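You operate a simulated robot arm through the tools that you are given. There is no shell and no other tool.

You are at the controls of a simulated two-armed robot. One attempt, no reset.

Task
Set the fixed setting tray to 30 EM, lock it and fit that type line in.
Fine: free the red lever first; the pointer ends on its mark.

Only the result counts: the job must be done as asked and must still hold three seconds after the hand-in. Knocking over, shifting, dropping, spilling or breaking anything else fails it.

Robot
Two 7-joint arms with fingered hands on one trunk that stands fixed in place. Base frame: the origin is at the foot of the trunk, x ahead of it, y to its left, z up; the work surface is at about z = 900. Readings come in mm, rad, newtons and seconds.
The left shoulder is at [80, 241, 1442], the right one opposite. Payload 4.9 kg a hand.
The tool frame of a hand sits at the grasp point between the pads (the TCP): z along the fingers, y along the line on which they close. The tips reach 32 mm beyond it. Largest opening 200 mm; the body of the gripper starts 89 mm behind the TCP. The gripper is a hand of 4 fingers: y runs from the thumb to the fingers, the wrist lies at [0, 0, -267] in the tool frame.
Orientation is that of the tool frame in the base frame, as a unit quaternion [w, x, y, z]. With the fingers straight down and closing along the base's y, the tool's x points along the base's -x, its y along +y and its z along -z.

Tools
- The arms move only by the tool move_arm. It takes "left_steps", "right_steps" or both (then of equal length, played together; a hand with none holds still); each is a list of rows, each an object (a shift or turn left out is 0) with "xyz": the shift along the tool's x, y, z in mm, a list of three; "delta_rot": the turn, a rotation vector about the tool's x, y, z in rad, a list of three. In form: [{"xyz": [dx, dy, dz], "delta_rot": [ax, ay, az]}, ...]. A call has 1 to 20 rows; each row is the pose to reach, as a shift and turn from the pose commanded when the call began, along the tool's axes at that moment. A row lasts 0.2 s, in which the tool goes at most 50 mm and 0.15 rad; a call with a longer step from one row to the next is refused whole. Where a pose cannot be reached the arm comes as near as it can. A force on the tool above 40 N (or 10 N above the force at the start of the call, whichever is more), or a blocked arm, ends the call early, and 0.2 s more pass. In this call time passes only in rows, and 0.2 s behind the last. The reply holds the time, the measured pose of the TCP, the force on the tool along the base axes, the opening and the grip force, in the units named above and with some noise, with the torque about the TCP (base axes, N m) and any sound that the robot's microphone picked up, and new pictures: "views" is both (left out), scene, wrist or none (wrist: the cameras of the hands that moved).
- Cameras (640 x 400 px; columns grow to the right, rows downward): "scene" is now at [107, -36.1, 1607]; the picture's right is [-0.40, -0.91, -0.00], its down [-0.61, 0.27, -0.75] and it looks along [0.68, -0.30, -0.67] (base axes); focal length 342 px, centre (320, 200). "left" rides on the left gripper at [-69, -69, -116] in its tool frame; the picture's right is [0.71, -0.71, 0.00], its down [0.54, 0.54, -0.64] and it looks along [0.46, 0.45, 0.77] (tool axes); focal length 226 px, centre (320, 200). "right" rides on the right gripper at [69, -69, -116] in its tool frame; the picture's right is [0.71, 0.71, 0.00], its down [-0.54, 0.54, -0.64] and it looks along [-0.45, 0.45, 0.77] (tool axes); focal length 226 px, centre (320, 200). There is no depth. A picture from a camera that has moved, and an enlarged one, comes with that camera's place and axes in the base frame and with its lens.
- slide_trunk(by): slides the trunk up (or, below 0, down) by that many mm; the arms and the scene camera ride with it, the base frame stays. It gives what a move gives, with no picture.
- finger_targets(finger1, finger2, finger3, thumb_bend, hand): sets how far each is bent, from 0 (flat) to 100 (curled in); at 30 the hand is open as for a grip, at 70 the pads meet at the TCP. One left out holds its place. A second passes; each finger stops where it meets its share of the squeeze, and holds until it gets a number again. It is the only way to open and close the hand. It gives what a move gives, with no picture; readings hold the bend of each and the force on the fingers (four entries, about 0 where the hand has none), thumb and palm.
- turn_head(pan, tilt): turns the head with the scene camera to pan (to the left, within 1.501 rad either way) and tilt (down, from -0.506 to 1.204), counted from straight ahead of the robot. It gives what a move gives, and a new picture of the scene camera.
- close_up(camera, box): a new picture of the part [left, top, right, bottom] of that camera's present view, enlarged. It takes no simulated time.
- job_done(): hands the job in; it is judged then, once.

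Places have to be worked out from the pictures, the camera data and where the tool is seen. Open the grippers and draw the arms clear of the work before you hand the job in, unless the task says otherwise.

The tools are called as a command line: name --argument value ..., lists and objects as JSON in quotes. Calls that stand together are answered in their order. move_arm: Moves the arms, as the interface text tells. Its arguments: {"type":"object","properties":{"left_steps":{"type":"array","items":{"type":"object","properties":{"xyz":{"type":"array","items":{"type":"number"}},"delta_rot":{"type":"array","items":{"type":"number"}}}}},"right_steps":{"type":"array","items":{"type":"object","properties":{"xyz":{"type":"array","items":{"type":"number"}},"delta_rot":{"type":"array","items":{"type":"number"}}}}},"views":{"type":"string","enum":["both","scene","wrist","none"]}},"required":[]} The other tools are called the same way: slide_trunk (by) slides the trunk up or down; finger_targets (finger1, finger2, finger3, thumb_bend, hand) moves the fingers one by one; turn_head (pan, tilt) turns the head that bears the scene camera; close_up (camera, box) takes an enlarged picture of a part of a camera's view; job_done () hands the job in.

At the start:

```text
clock: 0.0
left_position: [586.4, 15.9, 1174.0]
left_orientation: [0.0, 0.001, 1.0, 0.0]
left_contact_force: [-0.2, 0.8, -0.3]
left_torque: [0.02, -0.02, 0.0]
left_grip_width: 199.8
left_grasp_force: 0.1
left_shape: jaw
left_bend: [30.0, 30.0, 30.0, 30.0]
left_finger forces: [0.1, 0.0, 0.0, 0.0, 0.1, 0.0]
right_position: [660.9, -473.1, 1126.0]
right_orientation: [0.001, 0.001, 1.0, 0.001]
right_contact_force: [-0.6, 0.6, 0.6]
right_torque: [0.02, -0.01, -0.02]
right_grip_width: 200.0
right_grasp_force: 0.1
right_shape: jaw
right_bend: [30.0, 30.0, 30.0, 30.0]
right_finger forces: [0.0, 0.1, 0.0, 0.1, 0.1, 0.1]
trunk travel left (down, up): [-350.0, 490.0]
head pan, tilt: [-0.415, 0.728]
```

scene: 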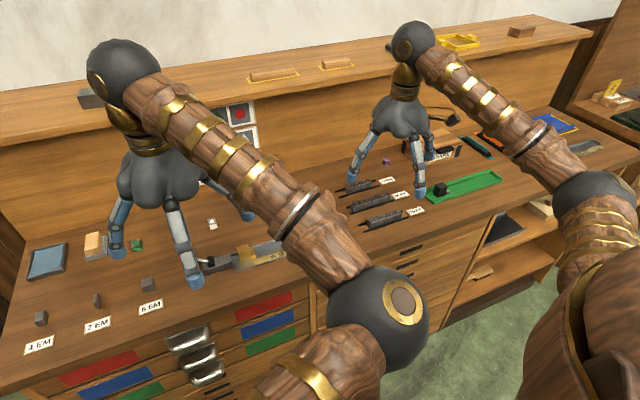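
right: 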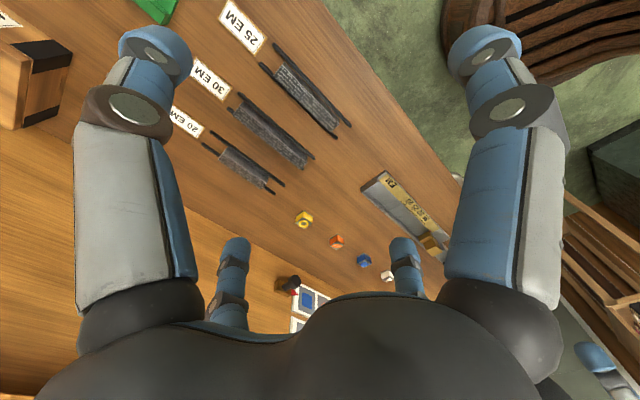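
left: 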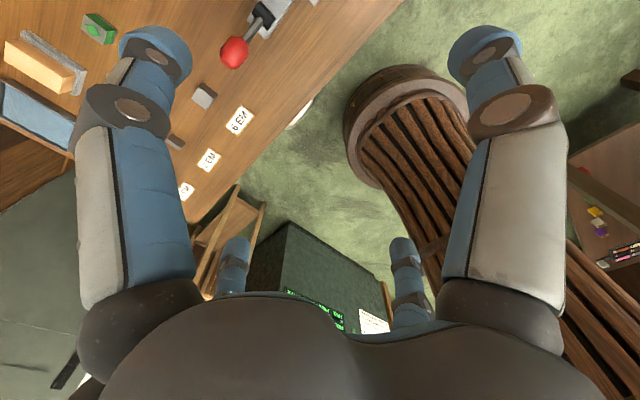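

The scene shows a bench with type lines (20/30/25 EM) and a tray with a red lever near the left hand. I take close-ups to see these better.

close_up --camera "scene" --box '[180, 200, 340, 300]'

close_up --camera "scene" --box '[320, 120, 512, 240]'

close_up --camera "right" --box '[160, 0, 480, 300]'

close_up --camera "left" --box '[160, 0, 400, 150]'

```text
4.00 times, centred on (260, 250) of scene
camera zoom: at [107.0, -36.1, 1607.0], right [-0.4, -0.91, 0.0], down [-0.61, 0.27, -0.75], along [0.68, -0.3, -0.67], focal length 1368 px, centre (560, 0)
```

zoom: 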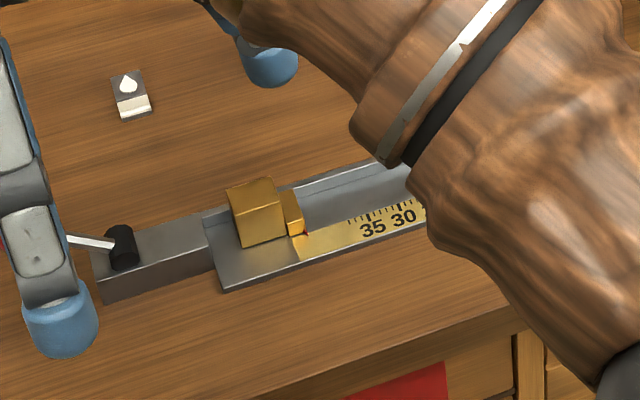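

```text
3.33 times, centred on (416, 180) of scene
camera zoom: at [107.0, -36.1, 1607.0], right [-0.4, -0.91, 0.0], down [-0.61, 0.27, -0.75], along [0.68, -0.3, -0.67], focal length 1140 px, centre (0, 267)
```

zoom: 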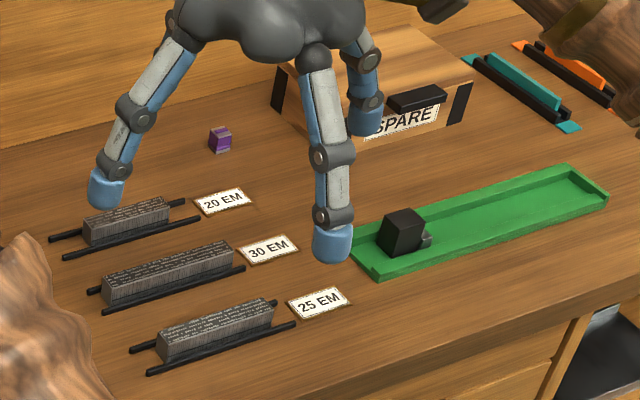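

```text
1.33 times, centred on (320, 150) of right
camera zoom: at [591.9, -540.7, 1242.8], right [-0.71, 0.71, 0.0], down [0.54, 0.54, 0.64], along [0.46, 0.45, -0.77], focal length 301 px, centre (320, 267)
```

zoom: 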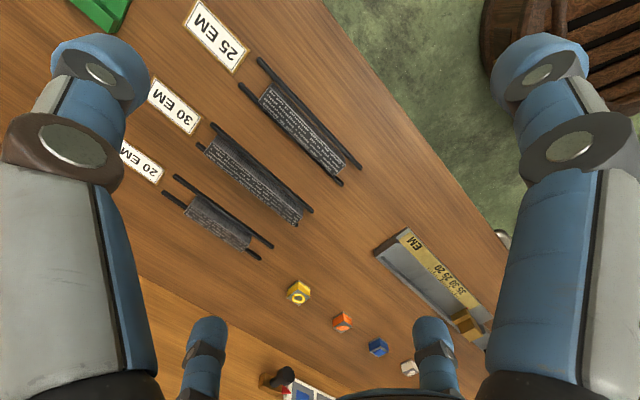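

```text
2.67 times, centred on (280, 75) of left
camera zoom: at [655.0, -53.2, 1289.3], right [-0.71, -0.71, 0.0], down [-0.54, 0.54, 0.64], along [-0.45, 0.46, -0.77], focal length 603 px, centre (427, 533)
```

zoom: 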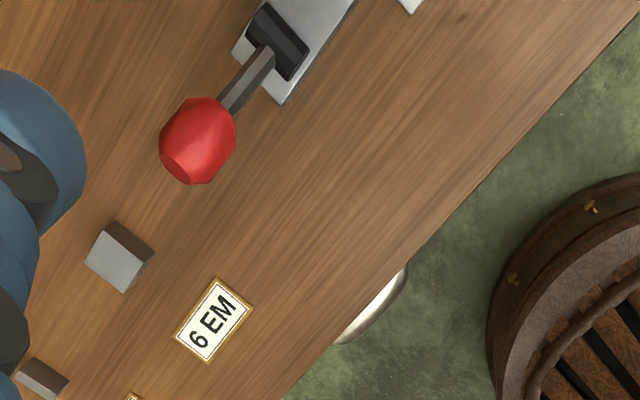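

The left forearm hides the middle of the tray, so I move the left hand left and up to expose the tray and lever.

move_arm --left_steps '[{"xyz": [0, 45, 0]}, {"xyz": [0, 90, 0]}, {"xyz": [0, 135, 0]}, {"xyz": [0, 180, 0]}, {"xyz": [0, 225, 0]}, {"xyz": [0, 270, 0]}, {"xyz": [0, 300, 0]}]'

```text
clock: 1.6
left_position: [586.8, 317.4, 1172.9]
left_orientation: [0.0, 0.0, 1.0, 0.0]
left_contact_force: [-0.8, 0.5, -0.1]
left_torque: [-0.03, -0.01, -0.01]
left_grip_width: 199.8
left_grasp_force: 0.1
left_shape: jaw
left_bend: [30.0, 30.0, 30.0, 30.0]
left_finger forces: [0.0, 0.1, 0.1, 0.0, 0.0, 0.0]
right_position: [660.7, -471.0, 1127.8]
right_orientation: [0.0, 0.0, 1.0, -0.001]
right_contact_force: [-0.6, -0.4, 0.9]
right_torque: [0.0, -0.01, 0.03]
right_grip_width: 199.6
right_grasp_force: 0.0
right_shape: jaw
right_bend: [30.0, 30.0, 30.0, 30.0]
right_finger forces: [0.0, 0.0, 0.1, 0.0, 0.1, 0.0]
trunk travel left (down, up): [-350.0, 490.0]
head pan, tilt: [-0.415, 0.728]
camera scene: at [107.5, -34.6, 1606.9], right [-0.4, -0.91, 0.0], down [-0.61, 0.27, -0.75], along [0.68, -0.3, -0.67], focal length 342 px, centre (320, 200)
camera left: at [655.4, 248.1, 1288.2], right [-0.71, -0.71, 0.0], down [-0.54, 0.54, 0.64], along [-0.45, 0.45, -0.77], focal length 226 px, centre (320, 200)
```

scene: 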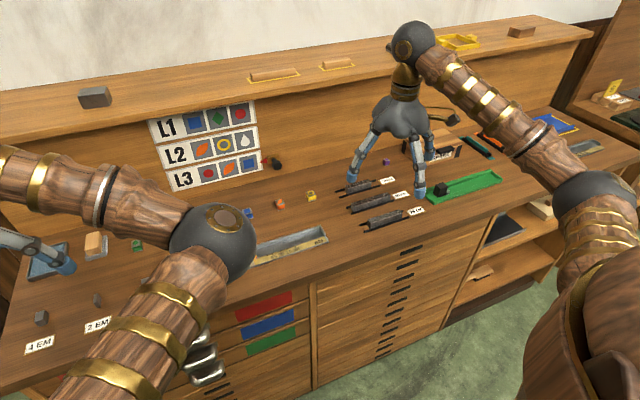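
left: 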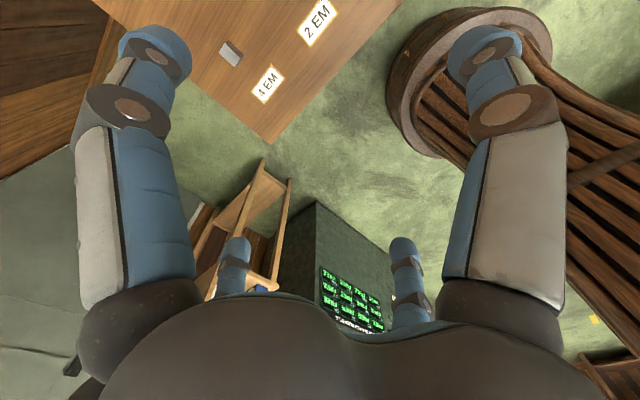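

Now the elbow covers the lever; I close-up the tray and move the left hand further left.

move_arm --left_steps '[{"xyz": [0, 45, 0]}, {"xyz": [0, 90, 0]}, {"xyz": [0, 135, 0]}, {"xyz": [0, 180, 0]}, {"xyz": [0, 225, 0]}, {"xyz": [0, 250, 0]}]' --views "scene"

close_up --camera "scene" --box '[180, 200, 340, 300]'

```text
clock: 3.0
left_position: [587.2, 567.3, 1172.9]
left_orientation: [0.0, 0.001, 1.0, -0.001]
left_contact_force: [-0.1, -0.2, -0.3]
left_torque: [0.0, 0.0, -0.03]
left_grip_width: 199.8
left_grasp_force: 0.2
left_shape: jaw
left_bend: [30.0, 30.0, 30.0, 30.0]
left_finger forces: [0.1, 0.0, 0.0, 0.1, 0.1, 0.0]
right_position: [660.6, -472.7, 1126.2]
right_orientation: [0.0, 0.001, 1.0, 0.0]
right_contact_force: [-0.2, 0.7, 0.2]
right_torque: [0.0, 0.0, 0.03]
right_grip_width: 199.6
right_grasp_force: 0.1
right_shape: jaw
right_bend: [30.0, 30.0, 30.0, 30.0]
right_finger forces: [0.0, 0.0, 0.0, 0.0, 0.0, 0.1]
trunk travel left (down, up): [-350.0, 490.0]
head pan, tilt: [-0.415, 0.728]
camera scene: at [106.9, -35.3, 1607.0], right [-0.4, -0.91, 0.0], down [-0.61, 0.27, -0.75], along [0.68, -0.3, -0.67], focal length 342 px, centre (320, 200)
```

scene: 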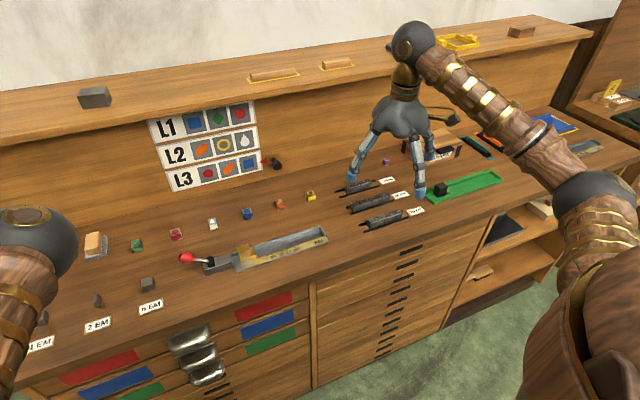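

```text
4.00 times, centred on (260, 250) of scene
camera zoom: at [106.9, -35.3, 1607.0], right [-0.4, -0.91, 0.0], down [-0.61, 0.27, -0.75], along [0.68, -0.3, -0.67], focal length 1368 px, centre (560, 0)
```

zoom: 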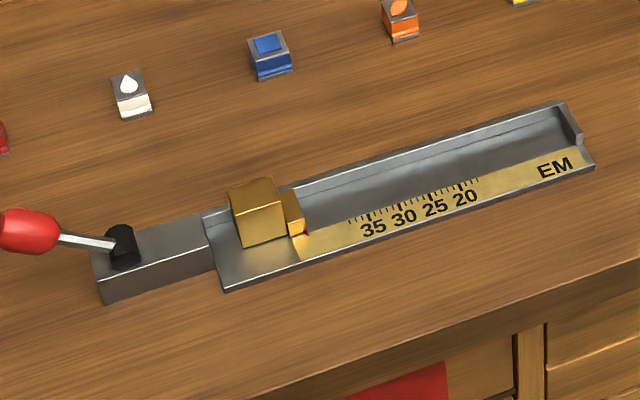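

The whole tray is visible now: knee (brass block) at the left, lever pointing left. I zoom in on the lever and scale.

close_up --camera "scene" --box '[170, 235, 250, 285]'

close_up --camera "scene" --box '[230, 235, 310, 285]'

close_up --camera "scene" --box '[260, 215, 340, 265]'

close_up --camera "scene" --box '[330, 170, 426, 230]'

close_up --camera "right" --box '[340, 150, 468, 270]'

```text
8.00 times, centred on (210, 260) of scene
camera zoom: at [106.9, -35.3, 1607.0], right [-0.4, -0.91, 0.0], down [-0.61, 0.27, -0.75], along [0.68, -0.3, -0.67], focal length 2737 px, centre (1200, -280)
```

zoom: 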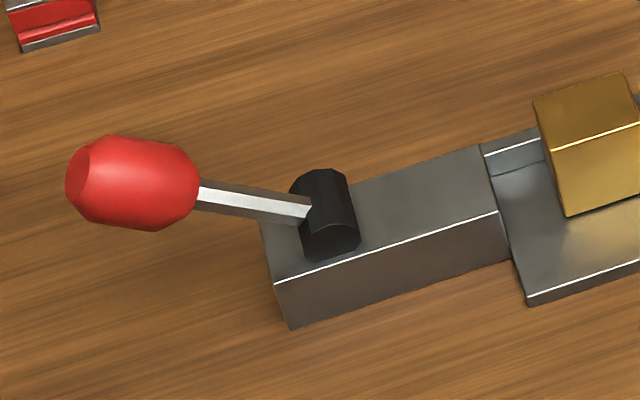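

```text
8.00 times, centred on (270, 260) of scene
camera zoom: at [106.9, -35.3, 1607.0], right [-0.4, -0.91, 0.0], down [-0.61, 0.27, -0.75], along [0.68, -0.3, -0.67], focal length 2737 px, centre (720, -280)
```

zoom: 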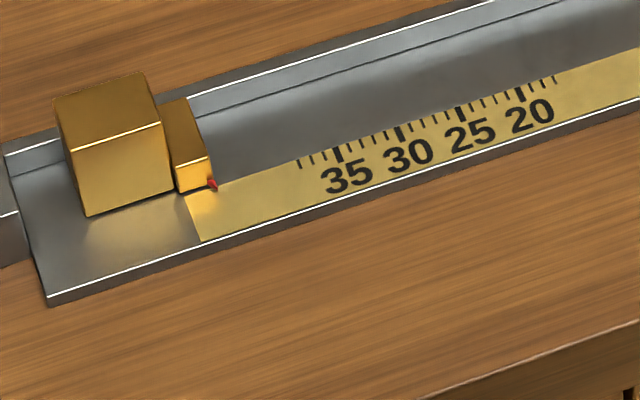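

```text
8.00 times, centred on (300, 240) of scene
camera zoom: at [106.9, -35.3, 1607.0], right [-0.4, -0.91, 0.0], down [-0.61, 0.27, -0.75], along [0.68, -0.3, -0.67], focal length 2737 px, centre (480, -120)
```

zoom: 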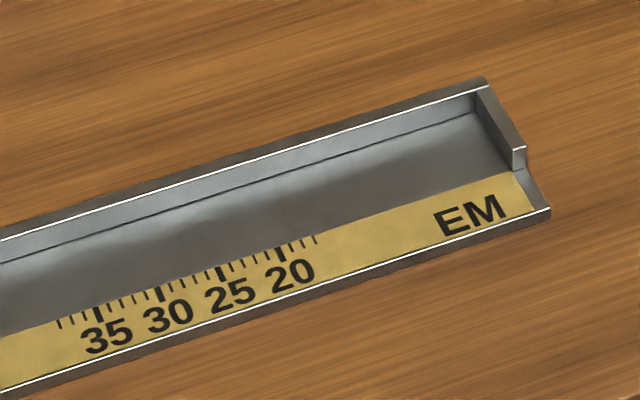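

```text
6.67 times, centred on (378, 200) of scene
camera zoom: at [106.9, -35.3, 1607.0], right [-0.4, -0.91, 0.0], down [-0.61, 0.27, -0.75], along [0.68, -0.3, -0.67], focal length 2281 px, centre (-67, 200)
```

zoom: 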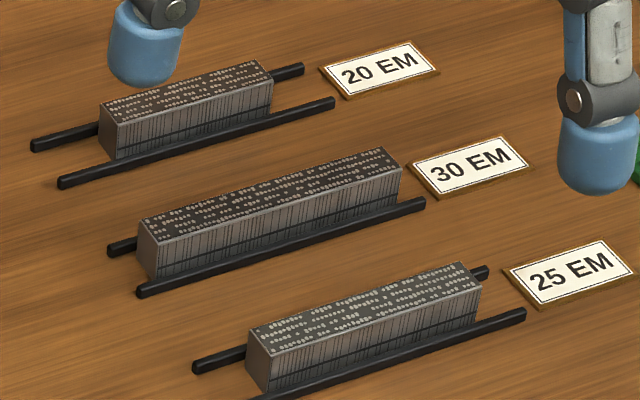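

```text
3.33 times, centred on (404, 210) of right
camera zoom: at [591.7, -540.2, 1243.1], right [-0.71, 0.71, 0.0], down [0.54, 0.54, 0.64], along [0.46, 0.45, -0.77], focal length 754 px, centre (40, 167)
```

zoom: 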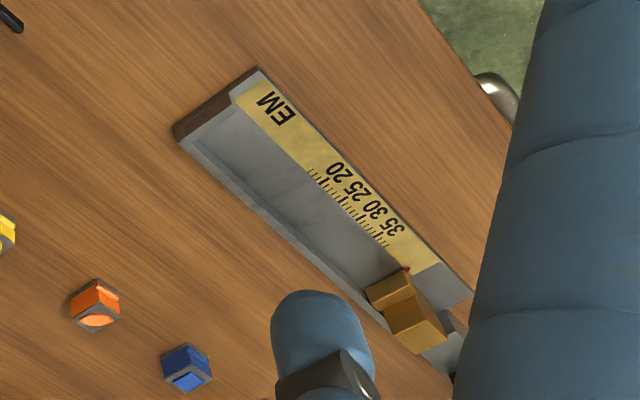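

Geometry worked out: tray axis along y, 30 mark at about y = -174, pointer now at about y = -111; lever knob at about (701, 46, 969), pivot (700, -2, 930). Next I learn which finger is which by bending left finger1.

finger_targets --hand "left" --finger1 70

close_up --camera "left" --box '[0, 0, 640, 400]'

finger_targets --hand "left" --finger2 70 --thumb_bend 70

close_up --camera "left" --box '[0, 0, 640, 400]'

```text
clock: 4.0
left_position: [586.7, 566.0, 1174.0]
left_orientation: [-0.001, 0.0, 1.0, 0.0]
left_contact_force: [-0.4, -0.1, 0.2]
left_torque: [0.03, 0.01, 0.01]
left_grip_width: 95.1
left_grasp_force: 0.0
left_shape: fingers
left_bend: [70.0, 30.0, 30.0, 30.0]
left_finger forces: [0.0, 0.1, 0.0, 0.0, 0.0, 0.0]
right_position: [660.6, -472.8, 1126.9]
right_orientation: [-0.001, 0.001, 1.0, 0.001]
right_contact_force: [-0.2, 0.1, 1.0]
right_torque: [0.03, 0.03, 0.0]
right_grip_width: 200.1
right_grasp_force: 0.1
right_shape: jaw
right_bend: [30.0, 30.0, 30.0, 30.0]
right_finger forces: [0.0, 0.1, 0.0, 0.0, 0.0, 0.1]
trunk travel left (down, up): [-350.0, 490.0]
head pan, tilt: [-0.415, 0.728]
```

```text
1.00 times, centred on (320, 200) of left (not enlarged: the box is as wide or as high as the picture)
camera zoom: at [655.7, 496.8, 1289.0], right [-0.71, -0.71, 0.0], down [-0.54, 0.54, 0.64], along [-0.45, 0.45, -0.77], focal length 226 px, centre (320, 200)
```

zoom: 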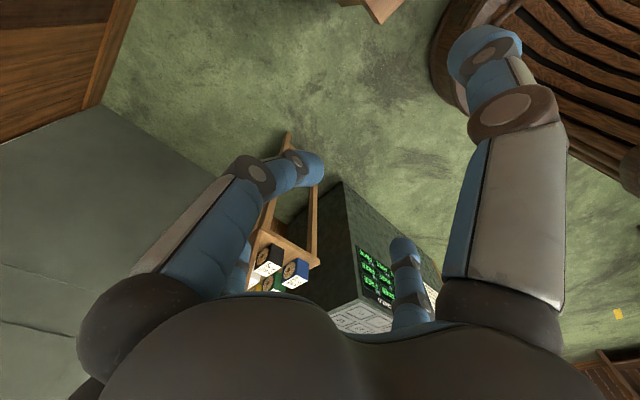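

```text
clock: 5.0
left_position: [586.7, 565.6, 1174.1]
left_orientation: [0.0, 0.001, 1.0, -0.001]
left_contact_force: [-0.6, -0.2, 0.3]
left_torque: [-0.01, -0.03, -0.01]
left_grip_width: 1.7
left_grasp_force: 0.0
left_shape: fingers
left_bend: [70.0, 69.0, 30.0, 69.0]
left_finger forces: [0.0, 0.0, 0.1, 0.0, 0.0, 0.0]
right_position: [661.9, -473.2, 1125.6]
right_orientation: [0.0, 0.0, 1.0, -0.001]
right_contact_force: [-1.0, 0.8, 0.1]
right_torque: [0.01, -0.05, 0.02]
right_grip_width: 199.9
right_grasp_force: 0.1
right_shape: jaw
right_bend: [30.0, 30.0, 30.0, 30.0]
right_finger forces: [0.0, 0.0, 0.1, 0.0, 0.0, 0.1]
trunk travel left (down, up): [-350.0, 490.0]
head pan, tilt: [-0.415, 0.728]
```

```text
1.00 times, centred on (320, 200) of left (not enlarged: the box is as wide or as high as the picture)
camera zoom: at [655.7, 496.6, 1289.0], right [-0.71, -0.71, 0.0], down [-0.54, 0.54, 0.64], along [-0.45, 0.46, -0.77], focal length 226 px, centre (320, 200)
```

zoom: 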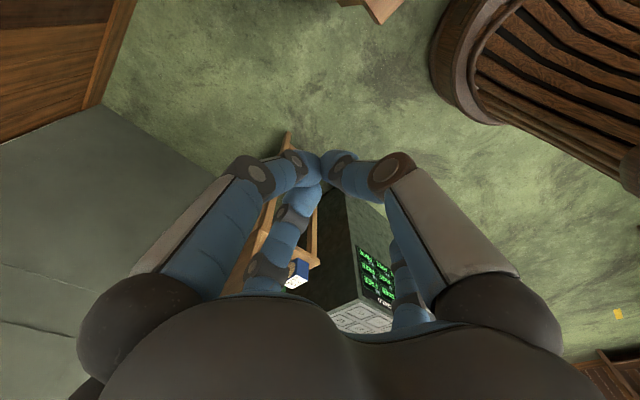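

Finger1 sits at tool -x, finger2 at +y, finger3 at +x, thumb at -y (left hand). I turn the head to see the hand's shape from outside.

turn_head --pan 0.9 --tilt 0.5

close_up --camera "scene" --box '[240, 130, 400, 290]'

```text
clock: 6.5
left_position: [587.5, 566.7, 1173.2]
left_orientation: [0.0, 0.001, 1.0, 0.0]
left_contact_force: [0.4, -0.2, 0.3]
left_torque: [-0.01, 0.01, 0.02]
left_grip_width: 1.8
left_grasp_force: 0.0
left_shape: fingers
left_bend: [70.0, 69.0, 30.0, 69.0]
left_finger forces: [0.0, 0.0, 0.1, 0.0, 0.0, 0.1]
right_position: [659.9, -471.7, 1126.7]
right_orientation: [0.001, 0.001, 1.0, -0.001]
right_contact_force: [-0.1, -0.9, -0.3]
right_torque: [-0.01, 0.03, 0.02]
right_grip_width: 200.1
right_grasp_force: 0.0
right_shape: jaw
right_bend: [30.0, 30.0, 30.0, 30.0]
right_finger forces: [0.0, 0.0, 0.0, 0.0, 0.0, 0.0]
trunk travel left (down, up): [-350.0, 490.0]
head pan, tilt: [0.901, 0.499]
camera scene: at [87.0, 69.2, 1627.1], right [0.78, -0.62, 0.0], down [-0.3, -0.37, -0.88], along [0.55, 0.69, -0.48], focal length 342 px, centre (320, 200)
```

scene: 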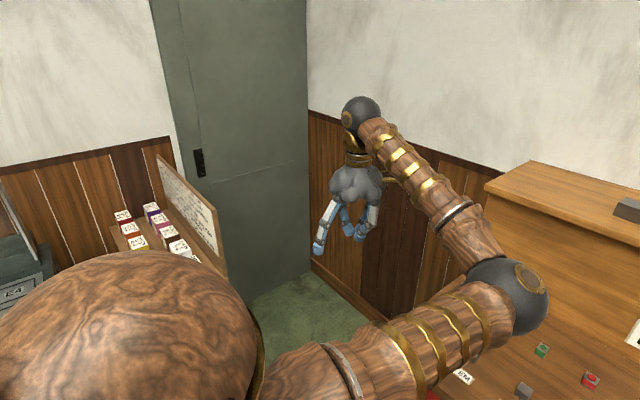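

```text
2.50 times, centred on (320, 210) of scene
camera zoom: at [87.0, 69.2, 1627.1], right [0.78, -0.62, 0.0], down [-0.3, -0.37, -0.88], along [0.55, 0.69, -0.48], focal length 855 px, centre (320, 175)
```

zoom: 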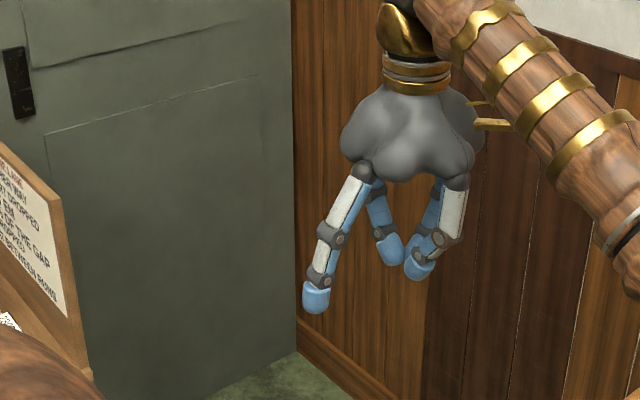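

There is a notice board at the left; I look at it since it may contain hints.

turn_head --pan 1.3 --tilt 0.5

close_up --camera "scene" --box '[240, 100, 440, 300]'

finger_targets --hand "left" --finger1 100 --finger3 0

close_up --camera "left" --box '[0, 0, 640, 400]'

turn_head --pan 0.9 --tilt 0.5

close_up --camera "scene" --box '[280, 130, 400, 270]'

```text
clock: 7.3
left_position: [587.0, 565.0, 1171.9]
left_orientation: [0.0, 0.001, 1.0, 0.0]
left_contact_force: [0.0, 0.1, 0.3]
left_torque: [0.0, 0.0, 0.01]
left_grip_width: 1.6
left_grasp_force: 0.0
left_shape: fingers
left_bend: [70.0, 69.0, 30.0, 69.0]
left_finger forces: [0.1, 0.0, 0.0, 0.0, 0.0, 0.0]
right_position: [660.8, -473.2, 1126.2]
right_orientation: [0.001, 0.0, 1.0, 0.001]
right_contact_force: [-0.8, 0.4, 0.4]
right_torque: [-0.01, -0.02, 0.01]
right_grip_width: 200.0
right_grasp_force: 0.0
right_shape: jaw
right_bend: [30.0, 30.0, 30.0, 30.0]
right_finger forces: [0.0, 0.0, 0.1, 0.1, 0.0, 0.1]
trunk travel left (down, up): [-350.0, 490.0]
head pan, tilt: [1.3, 0.499]
camera scene: at [54.8, 85.6, 1627.1], right [0.96, -0.27, 0.0], down [-0.13, -0.46, -0.88], along [0.24, 0.85, -0.48], focal length 342 px, centre (320, 200)
```

scene: 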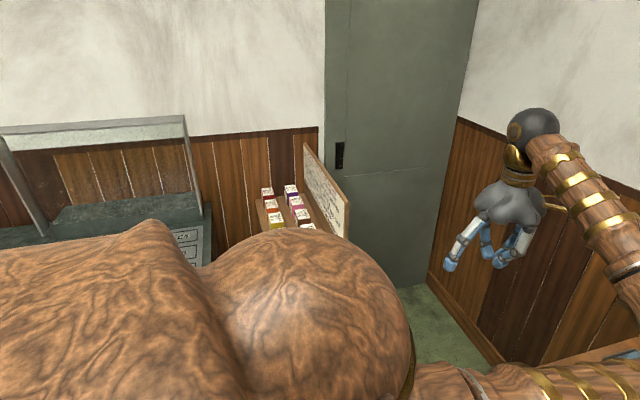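

```text
2.00 times, centred on (340, 200) of scene
camera zoom: at [54.8, 85.6, 1627.1], right [0.96, -0.27, 0.0], down [-0.13, -0.46, -0.88], along [0.24, 0.85, -0.48], focal length 684 px, centre (280, 200)
```

zoom: 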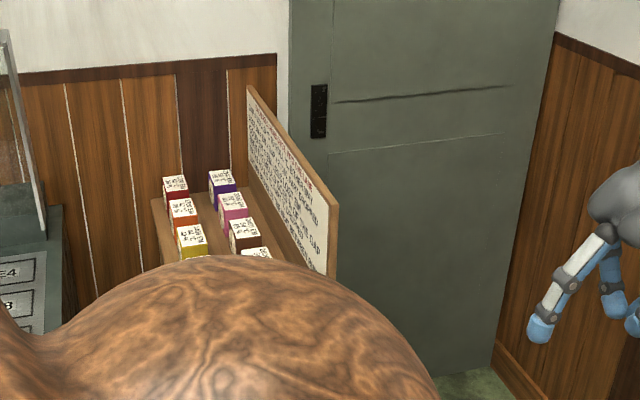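

```text
clock: 8.3
left_position: [586.4, 566.1, 1174.0]
left_orientation: [-0.001, 0.001, 1.0, -0.001]
left_contact_force: [0.2, -0.3, -0.9]
left_torque: [0.02, 0.01, -0.01]
left_grip_width: 0.5
left_grasp_force: 0.1
left_shape: fingers
left_bend: [72.0, 69.0, 1.0, 69.0]
left_finger forces: [0.0, 0.0, 0.0, 0.0, 0.0, 0.0]
right_position: [659.5, -471.8, 1127.7]
right_orientation: [0.0, 0.0, 1.0, 0.0]
right_contact_force: [0.4, -0.2, 0.4]
right_torque: [0.06, 0.0, -0.01]
right_grip_width: 199.9
right_grasp_force: 0.1
right_shape: jaw
right_bend: [30.0, 30.0, 30.0, 30.0]
right_finger forces: [0.0, 0.1, 0.0, 0.0, 0.0, 0.0]
trunk travel left (down, up): [-350.0, 490.0]
head pan, tilt: [1.3, 0.499]
```

```text
1.00 times, centred on (320, 200) of left (not enlarged: the box is as wide or as high as the picture)
camera zoom: at [655.7, 496.6, 1289.1], right [-0.71, -0.71, 0.0], down [-0.54, 0.54, 0.64], along [-0.45, 0.46, -0.77], focal length 226 px, centre (320, 200)
```

zoom: 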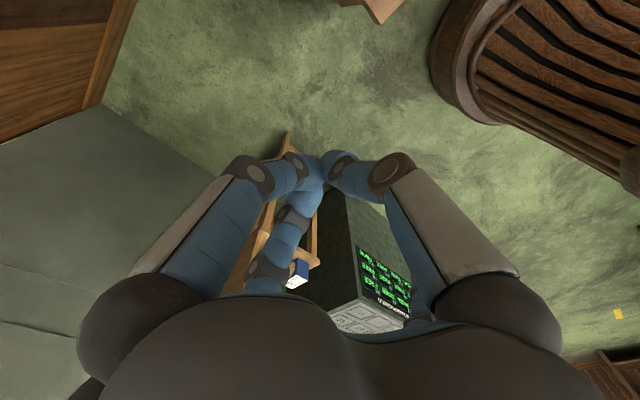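

```text
clock: 9.2
left_position: [586.5, 567.0, 1173.1]
left_orientation: [0.0, 0.0, 1.0, 0.0]
left_contact_force: [0.6, -0.7, -0.5]
left_torque: [-0.02, 0.0, 0.03]
left_grip_width: 0.4
left_grasp_force: 0.1
left_shape: fingers
left_bend: [72.0, 69.0, 1.0, 69.0]
left_finger forces: [0.1, 0.0, 0.1, 0.0, 0.0, 0.1]
right_position: [661.4, -472.0, 1125.6]
right_orientation: [0.001, 0.0, 1.0, 0.0]
right_contact_force: [0.0, 1.0, 1.3]
right_torque: [0.0, -0.01, 0.0]
right_grip_width: 200.0
right_grasp_force: 0.1
right_shape: jaw
right_bend: [30.0, 30.0, 30.0, 30.0]
right_finger forces: [0.0, 0.0, 0.1, 0.1, 0.0, 0.0]
trunk travel left (down, up): [-350.0, 490.0]
head pan, tilt: [0.901, 0.499]
camera scene: at [86.8, 69.3, 1627.1], right [0.78, -0.62, 0.0], down [-0.3, -0.38, -0.88], along [0.55, 0.69, -0.48], focal length 342 px, centre (320, 200)
```

scene: 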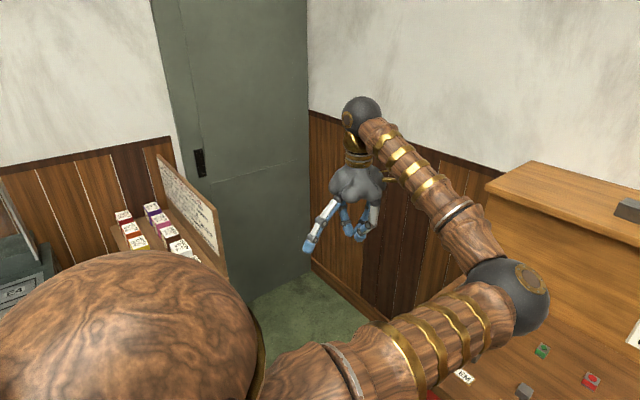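

```text
2.86 times, centred on (340, 200) of scene
camera zoom: at [86.8, 69.3, 1627.1], right [0.78, -0.62, 0.0], down [-0.3, -0.38, -0.88], along [0.55, 0.69, -0.48], focal length 978 px, centre (263, 200)
```

zoom: 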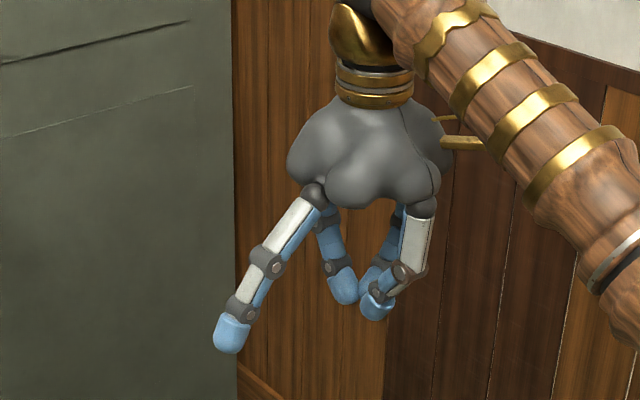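

Flat fingers ride higher than pinched ones, tips about 30 mm below the TCP at bend 70. I close all four left fingers into a pusher and, turning the head back, bring the hand to just left of the lever knob.

finger_targets --hand "left" --finger1 70 --finger2 70 --finger3 70 --thumb_bend 70

turn_head --pan -0.15 --tilt 0.78

move_arm --left_steps '[{"xyz": [-11.4, -45, 0]}, {"xyz": [-22.8, -90, 0]}, {"xyz": [-34.2, -135, 0]}, {"xyz": [-45.6, -180, 0]}, {"xyz": [-57, -225, 0]}, {"xyz": [-68.4, -270, 0]}, {"xyz": [-79.8, -315, 0]}, {"xyz": [-91.2, -360, 0]}, {"xyz": [-102.6, -405, 0]}, {"xyz": [-114, -445, 0]}, {"xyz": [-114, -445, 45]}, {"xyz": [-114, -445, 90]}]'

```text
clock: 10.2
left_position: [586.4, 565.7, 1173.8]
left_orientation: [0.0, 0.0, 1.0, 0.0]
left_contact_force: [0.1, 0.1, -0.2]
left_torque: [0.04, 0.02, 0.03]
left_grip_width: 1.9
left_grasp_force: 0.1
left_shape: fingers
left_bend: [70.0, 69.0, 69.0, 69.0]
left_finger forces: [0.0, 0.1, 0.1, 0.0, 0.0, 0.0]
right_position: [661.0, -472.6, 1125.4]
right_orientation: [0.001, 0.001, 1.0, 0.0]
right_contact_force: [-0.3, -0.9, -0.4]
right_torque: [0.0, -0.03, 0.0]
right_grip_width: 199.9
right_grasp_force: 0.0
right_shape: jaw
right_bend: [30.0, 30.0, 30.0, 30.0]
right_finger forces: [0.1, 0.0, 0.0, 0.1, 0.0, 0.0]
trunk travel left (down, up): [-350.0, 490.0]
head pan, tilt: [0.901, 0.499]
```

```text
clock: 11.5
left_position: [586.6, 564.9, 1172.2]
left_orientation: [0.0, 0.001, 1.0, 0.0]
left_contact_force: [0.3, 0.2, -0.2]
left_torque: [-0.01, -0.02, 0.0]
left_grip_width: 1.7
left_grasp_force: 0.1
left_shape: fingers
left_bend: [70.0, 69.0, 69.0, 69.0]
left_finger forces: [0.0, 0.1, 0.0, 0.1, 0.0, 0.0]
right_position: [660.8, -472.1, 1126.6]
right_orientation: [0.0, 0.0, 1.0, 0.001]
right_contact_force: [0.0, -0.4, 0.1]
right_torque: [-0.04, -0.02, 0.03]
right_grip_width: 199.9
right_grasp_force: 0.1
right_shape: jaw
right_bend: [30.0, 30.0, 30.0, 30.0]
right_finger forces: [0.1, 0.0, 0.1, 0.0, 0.1, 0.1]
trunk travel left (down, up): [-350.0, 490.0]
head pan, tilt: [-0.15, 0.78]
camera scene: at [111.1, -14.2, 1602.7], right [-0.15, -0.99, 0.0], down [-0.7, 0.1, -0.71], along [0.7, -0.11, -0.7], focal length 342 px, centre (320, 200)
```

scene: 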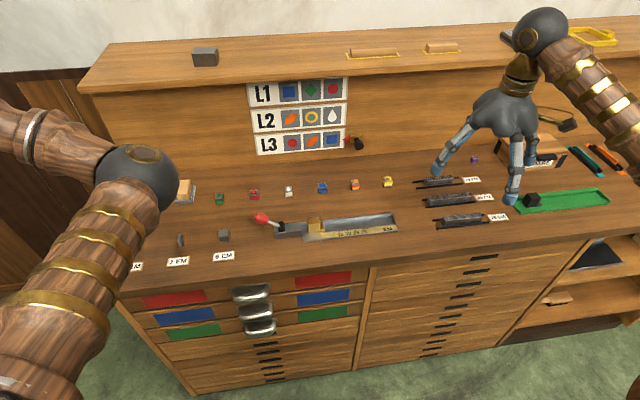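

```text
clock: 14.1
left_position: [701.6, 120.8, 1082.2]
left_orientation: [0.001, 0.0, 1.0, 0.0]
left_contact_force: [0.7, 0.0, -0.1]
left_torque: [0.0, 0.0, -0.03]
left_grip_width: 1.8
left_grasp_force: 0.1
left_shape: fingers
left_bend: [70.0, 69.0, 69.0, 69.0]
left_finger forces: [0.0, 0.1, 0.0, 0.0, 0.0, 0.0]
right_position: [661.6, -472.3, 1127.1]
right_orientation: [0.0, 0.001, 1.0, 0.0]
right_contact_force: [-0.7, 0.4, 0.1]
right_torque: [-0.02, 0.0, 0.02]
right_grip_width: 199.9
right_grasp_force: 0.0
right_shape: jaw
right_bend: [30.0, 30.0, 30.0, 30.0]
right_finger forces: [0.0, 0.1, 0.0, 0.0, 0.0, 0.1]
trunk travel left (down, up): [-350.0, 490.0]
head pan, tilt: [-0.15, 0.78]
camera scene: at [111.9, -14.0, 1602.7], right [-0.15, -0.99, 0.0], down [-0.7, 0.11, -0.71], along [0.7, -0.11, -0.7], focal length 342 px, centre (320, 200)
camera left: at [770.1, 51.9, 1198.5], right [-0.71, -0.71, 0.0], down [-0.54, 0.54, 0.64], along [-0.45, 0.45, -0.77], focal length 226 px, centre (320, 200)
```

scene: 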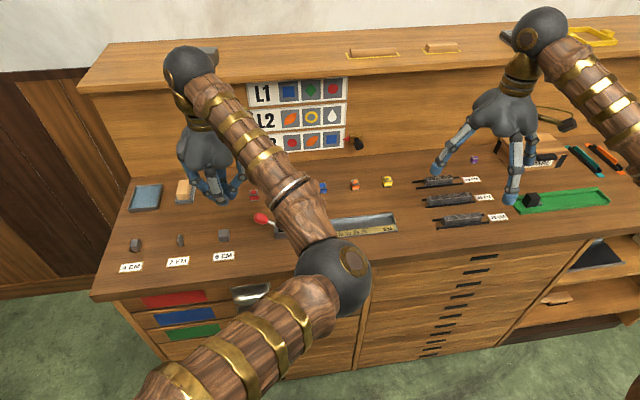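
left: 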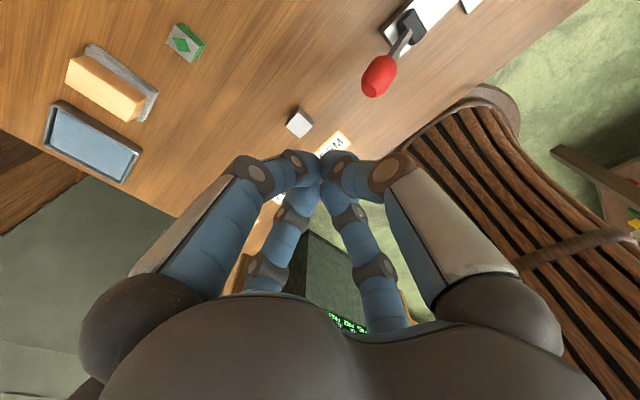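

Pinched fingers would wedge the knob downward, so I open only the thumb (its outer face leans so it lifts the knob) and stage the hand left of the lever; the right hand moves a little so that its camera watches the tray.

finger_targets --hand "left" --thumb_bend 30

move_arm --left_steps '[{"xyz": [0, 36, 0]}, {"xyz": [0, 72, 0]}, {"xyz": [0, 72, 45]}, {"xyz": [0, 72, 80]}]' --right_steps '[{"xyz": [12, 30, 0]}, {"xyz": [24, 60, 0]}, {"xyz": [37, 90, 0]}, {"xyz": [50, 120, 0]}]'

```text
clock: 15.1
left_position: [700.7, 121.6, 1082.4]
left_orientation: [0.0, 0.001, 1.0, 0.0]
left_contact_force: [0.2, -0.3, -0.9]
left_torque: [0.02, -0.01, 0.03]
left_grip_width: 94.6
left_grasp_force: 0.0
left_shape: fingers
left_bend: [70.0, 69.0, 69.0, 30.0]
left_finger forces: [0.1, 0.0, 0.0, 0.1, 0.0, 0.0]
right_position: [661.3, -473.1, 1126.7]
right_orientation: [0.0, 0.001, 1.0, 0.0]
right_contact_force: [0.6, 0.1, -1.3]
right_torque: [0.0, 0.01, 0.03]
right_grip_width: 200.0
right_grasp_force: 0.0
right_shape: jaw
right_bend: [30.0, 30.0, 30.0, 30.0]
right_finger forces: [0.1, 0.1, 0.1, 0.1, 0.0, 0.0]
trunk travel left (down, up): [-350.0, 490.0]
head pan, tilt: [-0.15, 0.78]
```

```text
clock: 16.1
left_position: [700.9, 193.2, 1003.2]
left_orientation: [0.0, 0.001, 1.0, -0.001]
left_contact_force: [-0.4, 0.3, 0.0]
left_torque: [0.01, -0.01, 0.0]
left_grip_width: 94.4
left_grasp_force: 0.0
left_shape: fingers
left_bend: [70.0, 69.0, 69.0, 30.0]
left_finger forces: [0.2, 0.0, 0.0, 0.0, 0.0, 0.1]
right_position: [612.3, -350.3, 1125.0]
right_orientation: [0.0, 0.0, 1.0, -0.001]
right_contact_force: [0.0, -0.5, 0.0]
right_torque: [-0.06, 0.05, -0.02]
right_grip_width: 199.7
right_grasp_force: 0.1
right_shape: jaw
right_bend: [30.0, 30.0, 30.0, 30.0]
right_finger forces: [0.0, 0.0, 0.0, 0.0, 0.1, 0.0]
trunk travel left (down, up): [-350.0, 490.0]
head pan, tilt: [-0.15, 0.78]
camera scene: at [111.5, -12.2, 1602.8], right [-0.15, -0.99, 0.0], down [-0.7, 0.1, -0.71], along [0.7, -0.11, -0.7], focal length 342 px, centre (320, 200)
camera right: at [542.7, -419.4, 1242.6], right [-0.71, 0.71, 0.0], down [0.54, 0.54, 0.64], along [0.45, 0.45, -0.77], focal length 226 px, centre (320, 200)
camera left: at [769.3, 124.6, 1118.4], right [-0.71, -0.71, 0.0], down [-0.54, 0.54, 0.64], along [-0.45, 0.45, -0.77], focal length 226 px, centre (320, 200)
```

scene: 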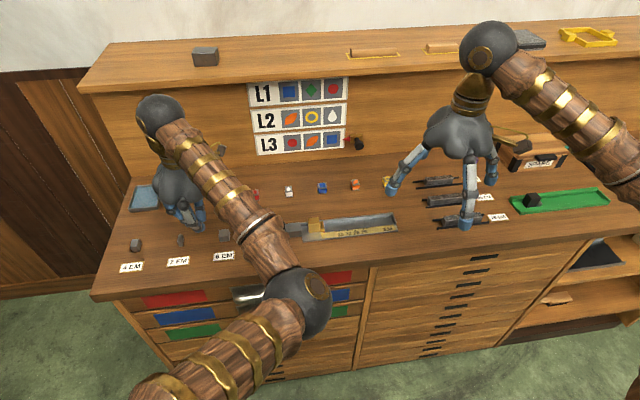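
right: 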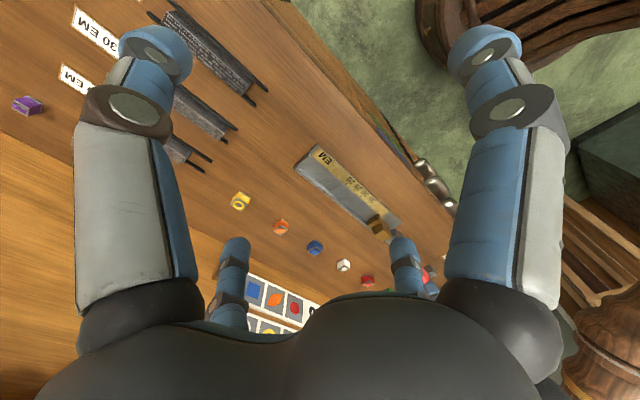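
left: 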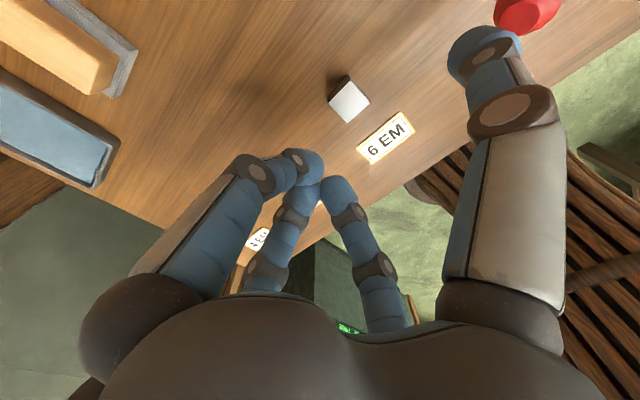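

Knob lies just beyond the thumb tip. I fold the right finger2 to clear its camera, then lower the left hand 22 mm and push toward -y in small steps.

finger_targets --hand "right" --finger2 100

move_arm --left_steps '[{"xyz": [0, 0, 22]}, {"xyz": [0, -10, 22]}, {"xyz": [0, -18, 22]}, {"xyz": [0, -24, 22]}, {"xyz": [0, -30, 22]}]'

close_up --camera "right" --box '[290, 130, 450, 290]'

```text
clock: 17.1
left_position: [700.7, 192.7, 1002.9]
left_orientation: [0.0, 0.002, 1.0, 0.0]
left_contact_force: [-0.4, 0.3, 0.1]
left_torque: [-0.01, 0.01, -0.01]
left_grip_width: 94.4
left_grasp_force: 0.1
left_shape: fingers
left_bend: [70.0, 69.0, 69.0, 30.0]
left_finger forces: [0.0, 0.1, 0.0, 0.0, 0.0, 0.0]
right_position: [612.6, -354.2, 1124.8]
right_orientation: [0.0, 0.0, 1.0, 0.0]
right_contact_force: [0.2, 0.3, 0.7]
right_torque: [0.01, 0.01, 0.01]
right_grip_width: 139.8
right_grasp_force: 0.1
right_shape: fingers
right_bend: [30.0, 100.0, 30.0, 30.0]
right_finger forces: [0.0, 0.1, 0.0, 0.1, 0.0, 0.1]
trunk travel left (down, up): [-350.0, 490.0]
head pan, tilt: [-0.15, 0.78]
```

```text
clock: 18.3
left_position: [700.3, 167.3, 984.7]
left_orientation: [0.003, -0.002, 1.0, 0.0]
left_contact_force: [3.6, 28.7, 22.8]
left_torque: [-2.34, -0.02, 0.35]
left_grip_width: 80.7
left_grasp_force: 17.5
left_shape: fingers
left_bend: [70.0, 69.0, 69.0, 34.0]
left_finger forces: [0.1, 0.0, 0.1, 0.0, 35.8, 0.0]
right_position: [609.8, -349.6, 1128.5]
right_orientation: [0.002, 0.0, 1.0, -0.002]
right_contact_force: [-0.1, -0.1, 0.4]
right_torque: [0.01, -0.03, 0.03]
right_grip_width: 140.0
right_grasp_force: 0.0
right_shape: fingers
right_bend: [30.0, 100.0, 30.0, 30.0]
right_finger forces: [0.0, 0.1, 0.0, 0.0, 0.0, 0.0]
trunk travel left (down, up): [-350.0, 490.0]
head pan, tilt: [-0.15, 0.78]
camera scene: at [108.4, -9.5, 1603.3], right [-0.15, -0.99, 0.0], down [-0.69, 0.1, -0.71], along [0.7, -0.11, -0.7], focal length 342 px, centre (320, 200)
camera left: at [768.1, 99.2, 1099.7], right [-0.7, -0.71, 0.0], down [-0.55, 0.54, 0.64], along [-0.45, 0.45, -0.77], focal length 226 px, centre (320, 200)
```

scene: 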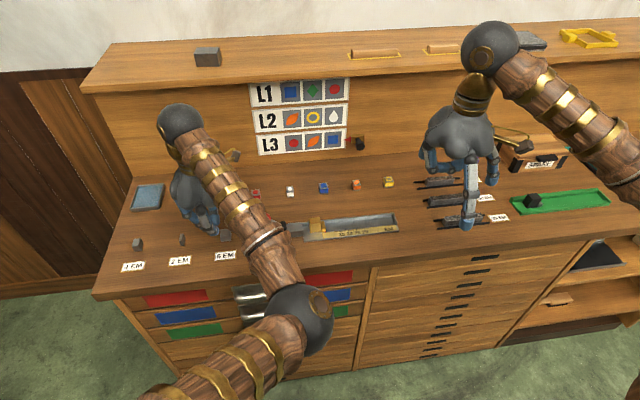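
left: 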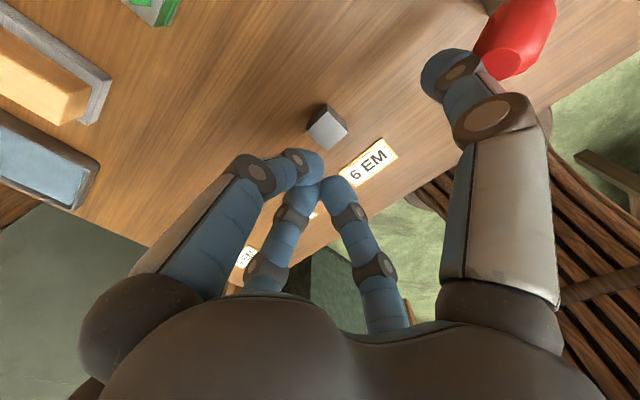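

```text
2.50 times, centred on (370, 210) of right
camera zoom: at [540.9, -418.1, 1244.5], right [-0.71, 0.71, 0.0], down [0.54, 0.54, 0.64], along [0.46, 0.45, -0.77], focal length 565 px, centre (195, 175)
```

zoom: 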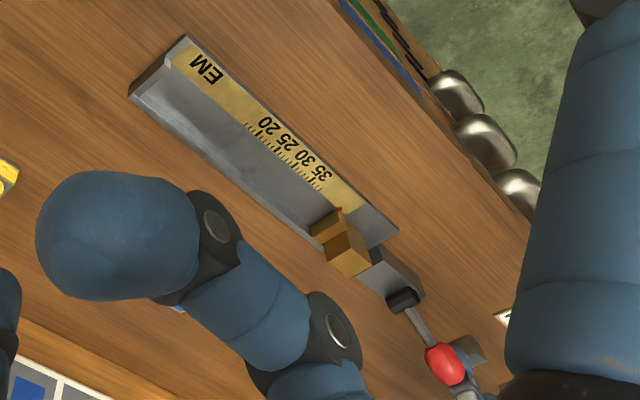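

The force on the hand (+y, +z) lies along the lever, so the thumb meets the knob end too high. I back off, go 24 mm lower, and push again so that the leaning thumb face gets under the knob.

move_arm --left_steps '[{"xyz": [0, 18, 0]}, {"xyz": [0, 18, 24]}, {"xyz": [0, 8, 24]}, {"xyz": [0, 2, 24]}, {"xyz": [0, -4, 24]}, {"xyz": [0, -9, 20]}, {"xyz": [0, -14, 16]}]'

close_up --camera "right" --box '[290, 130, 450, 290]'

```text
clock: 19.9
left_position: [701.5, 149.1, 965.2]
left_orientation: [0.0, 0.001, 1.0, 0.001]
left_contact_force: [0.6, 1.7, -1.1]
left_torque: [0.01, 0.02, 0.06]
left_grip_width: 93.5
left_grasp_force: 0.3
left_shape: fingers
left_bend: [70.0, 69.0, 69.0, 30.0]
left_finger forces: [0.0, 0.0, 0.0, 0.0, 0.9, 0.1]
right_position: [611.7, -353.8, 1125.7]
right_orientation: [0.001, 0.001, 1.0, 0.0]
right_contact_force: [0.0, 0.6, -0.8]
right_torque: [0.01, 0.0, -0.03]
right_grip_width: 140.2
right_grasp_force: 0.0
right_shape: fingers
right_bend: [30.0, 100.0, 30.0, 30.0]
right_finger forces: [0.0, 0.0, 0.0, 0.1, 0.0, 0.0]
trunk travel left (down, up): [-350.0, 490.0]
head pan, tilt: [-0.15, 0.78]
camera scene: at [110.9, -14.7, 1602.6], right [-0.15, -0.99, 0.0], down [-0.7, 0.11, -0.71], along [0.7, -0.11, -0.7], focal length 342 px, centre (320, 200)
camera left: at [768.9, 79.3, 1081.2], right [-0.71, -0.71, 0.0], down [-0.54, 0.54, 0.64], along [-0.45, 0.46, -0.77], focal length 226 px, centre (320, 200)
```

scene: 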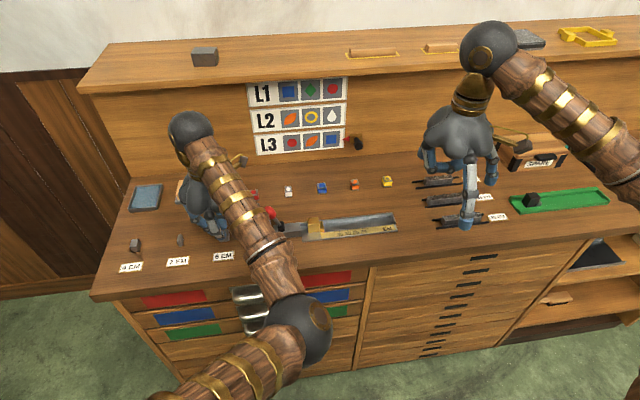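
left: 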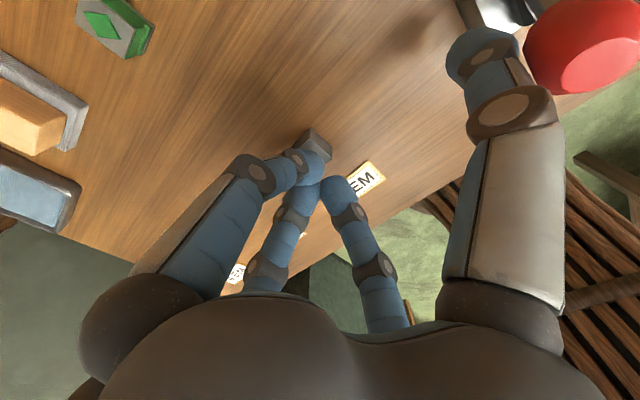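

```text
2.50 times, centred on (370, 210) of right
camera zoom: at [542.6, -421.7, 1241.9], right [-0.71, 0.71, 0.0], down [0.54, 0.54, 0.64], along [0.46, 0.45, -0.77], focal length 565 px, centre (195, 175)
```

zoom: 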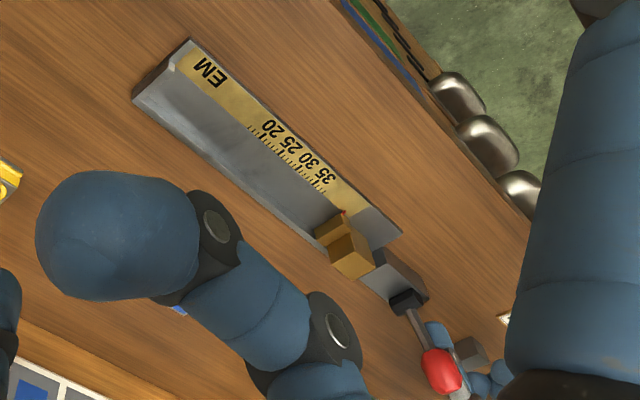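

The lever moved up with little resistance. I continue toward -y while rising, to carry it to vertical.

move_arm --left_steps '[{"xyz": [0, -4, -9]}, {"xyz": [0, -8, -18]}, {"xyz": [0, -14, -27]}, {"xyz": [0, -20, -35]}, {"xyz": [0, -26, -37]}]'

close_up --camera "right" --box '[290, 130, 450, 290]'

```text
clock: 21.1
left_position: [700.1, 123.6, 1002.4]
left_orientation: [0.0, 0.0, 1.0, 0.0]
left_contact_force: [-0.7, 5.2, -1.0]
left_torque: [0.2, 0.01, -0.03]
left_grip_width: 88.3
left_grasp_force: 2.9
left_shape: fingers
left_bend: [70.0, 69.0, 69.0, 32.0]
left_finger forces: [0.0, 0.0, 0.0, 0.0, 5.7, 0.1]
right_position: [612.8, -351.6, 1125.5]
right_orientation: [0.0, 0.0, 1.0, 0.0]
right_contact_force: [-0.2, -0.5, -0.2]
right_torque: [-0.01, 0.01, 0.0]
right_grip_width: 140.2
right_grasp_force: 0.0
right_shape: fingers
right_bend: [30.0, 100.0, 30.0, 30.0]
right_finger forces: [0.0, 0.1, 0.1, 0.1, 0.1, 0.0]
trunk travel left (down, up): [-350.0, 490.0]
head pan, tilt: [-0.15, 0.78]
camera scene: at [111.1, -12.8, 1602.6], right [-0.15, -0.99, 0.0], down [-0.7, 0.1, -0.71], along [0.7, -0.11, -0.7], focal length 342 px, centre (320, 200)
camera left: at [769.2, 56.1, 1118.1], right [-0.71, -0.71, 0.0], down [-0.54, 0.54, 0.64], along [-0.46, 0.45, -0.77], focal length 226 px, centre (320, 200)
```

scene: 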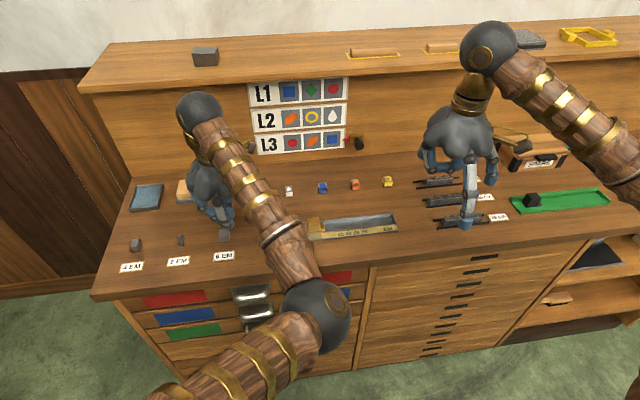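
left: 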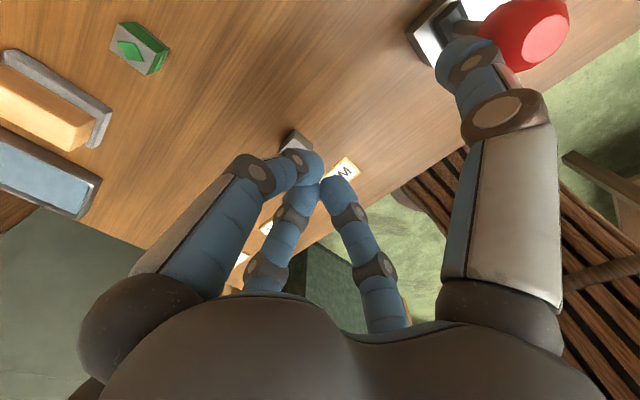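

```text
2.50 times, centred on (370, 210) of right
camera zoom: at [543.0, -419.9, 1242.3], right [-0.71, 0.71, 0.0], down [0.54, 0.54, 0.64], along [0.45, 0.45, -0.77], focal length 565 px, centre (195, 175)
```

zoom: 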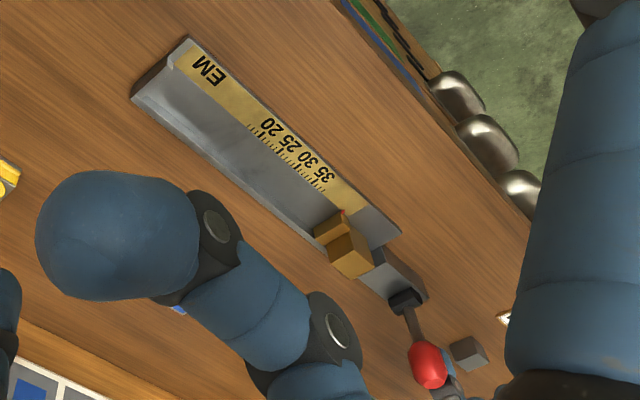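

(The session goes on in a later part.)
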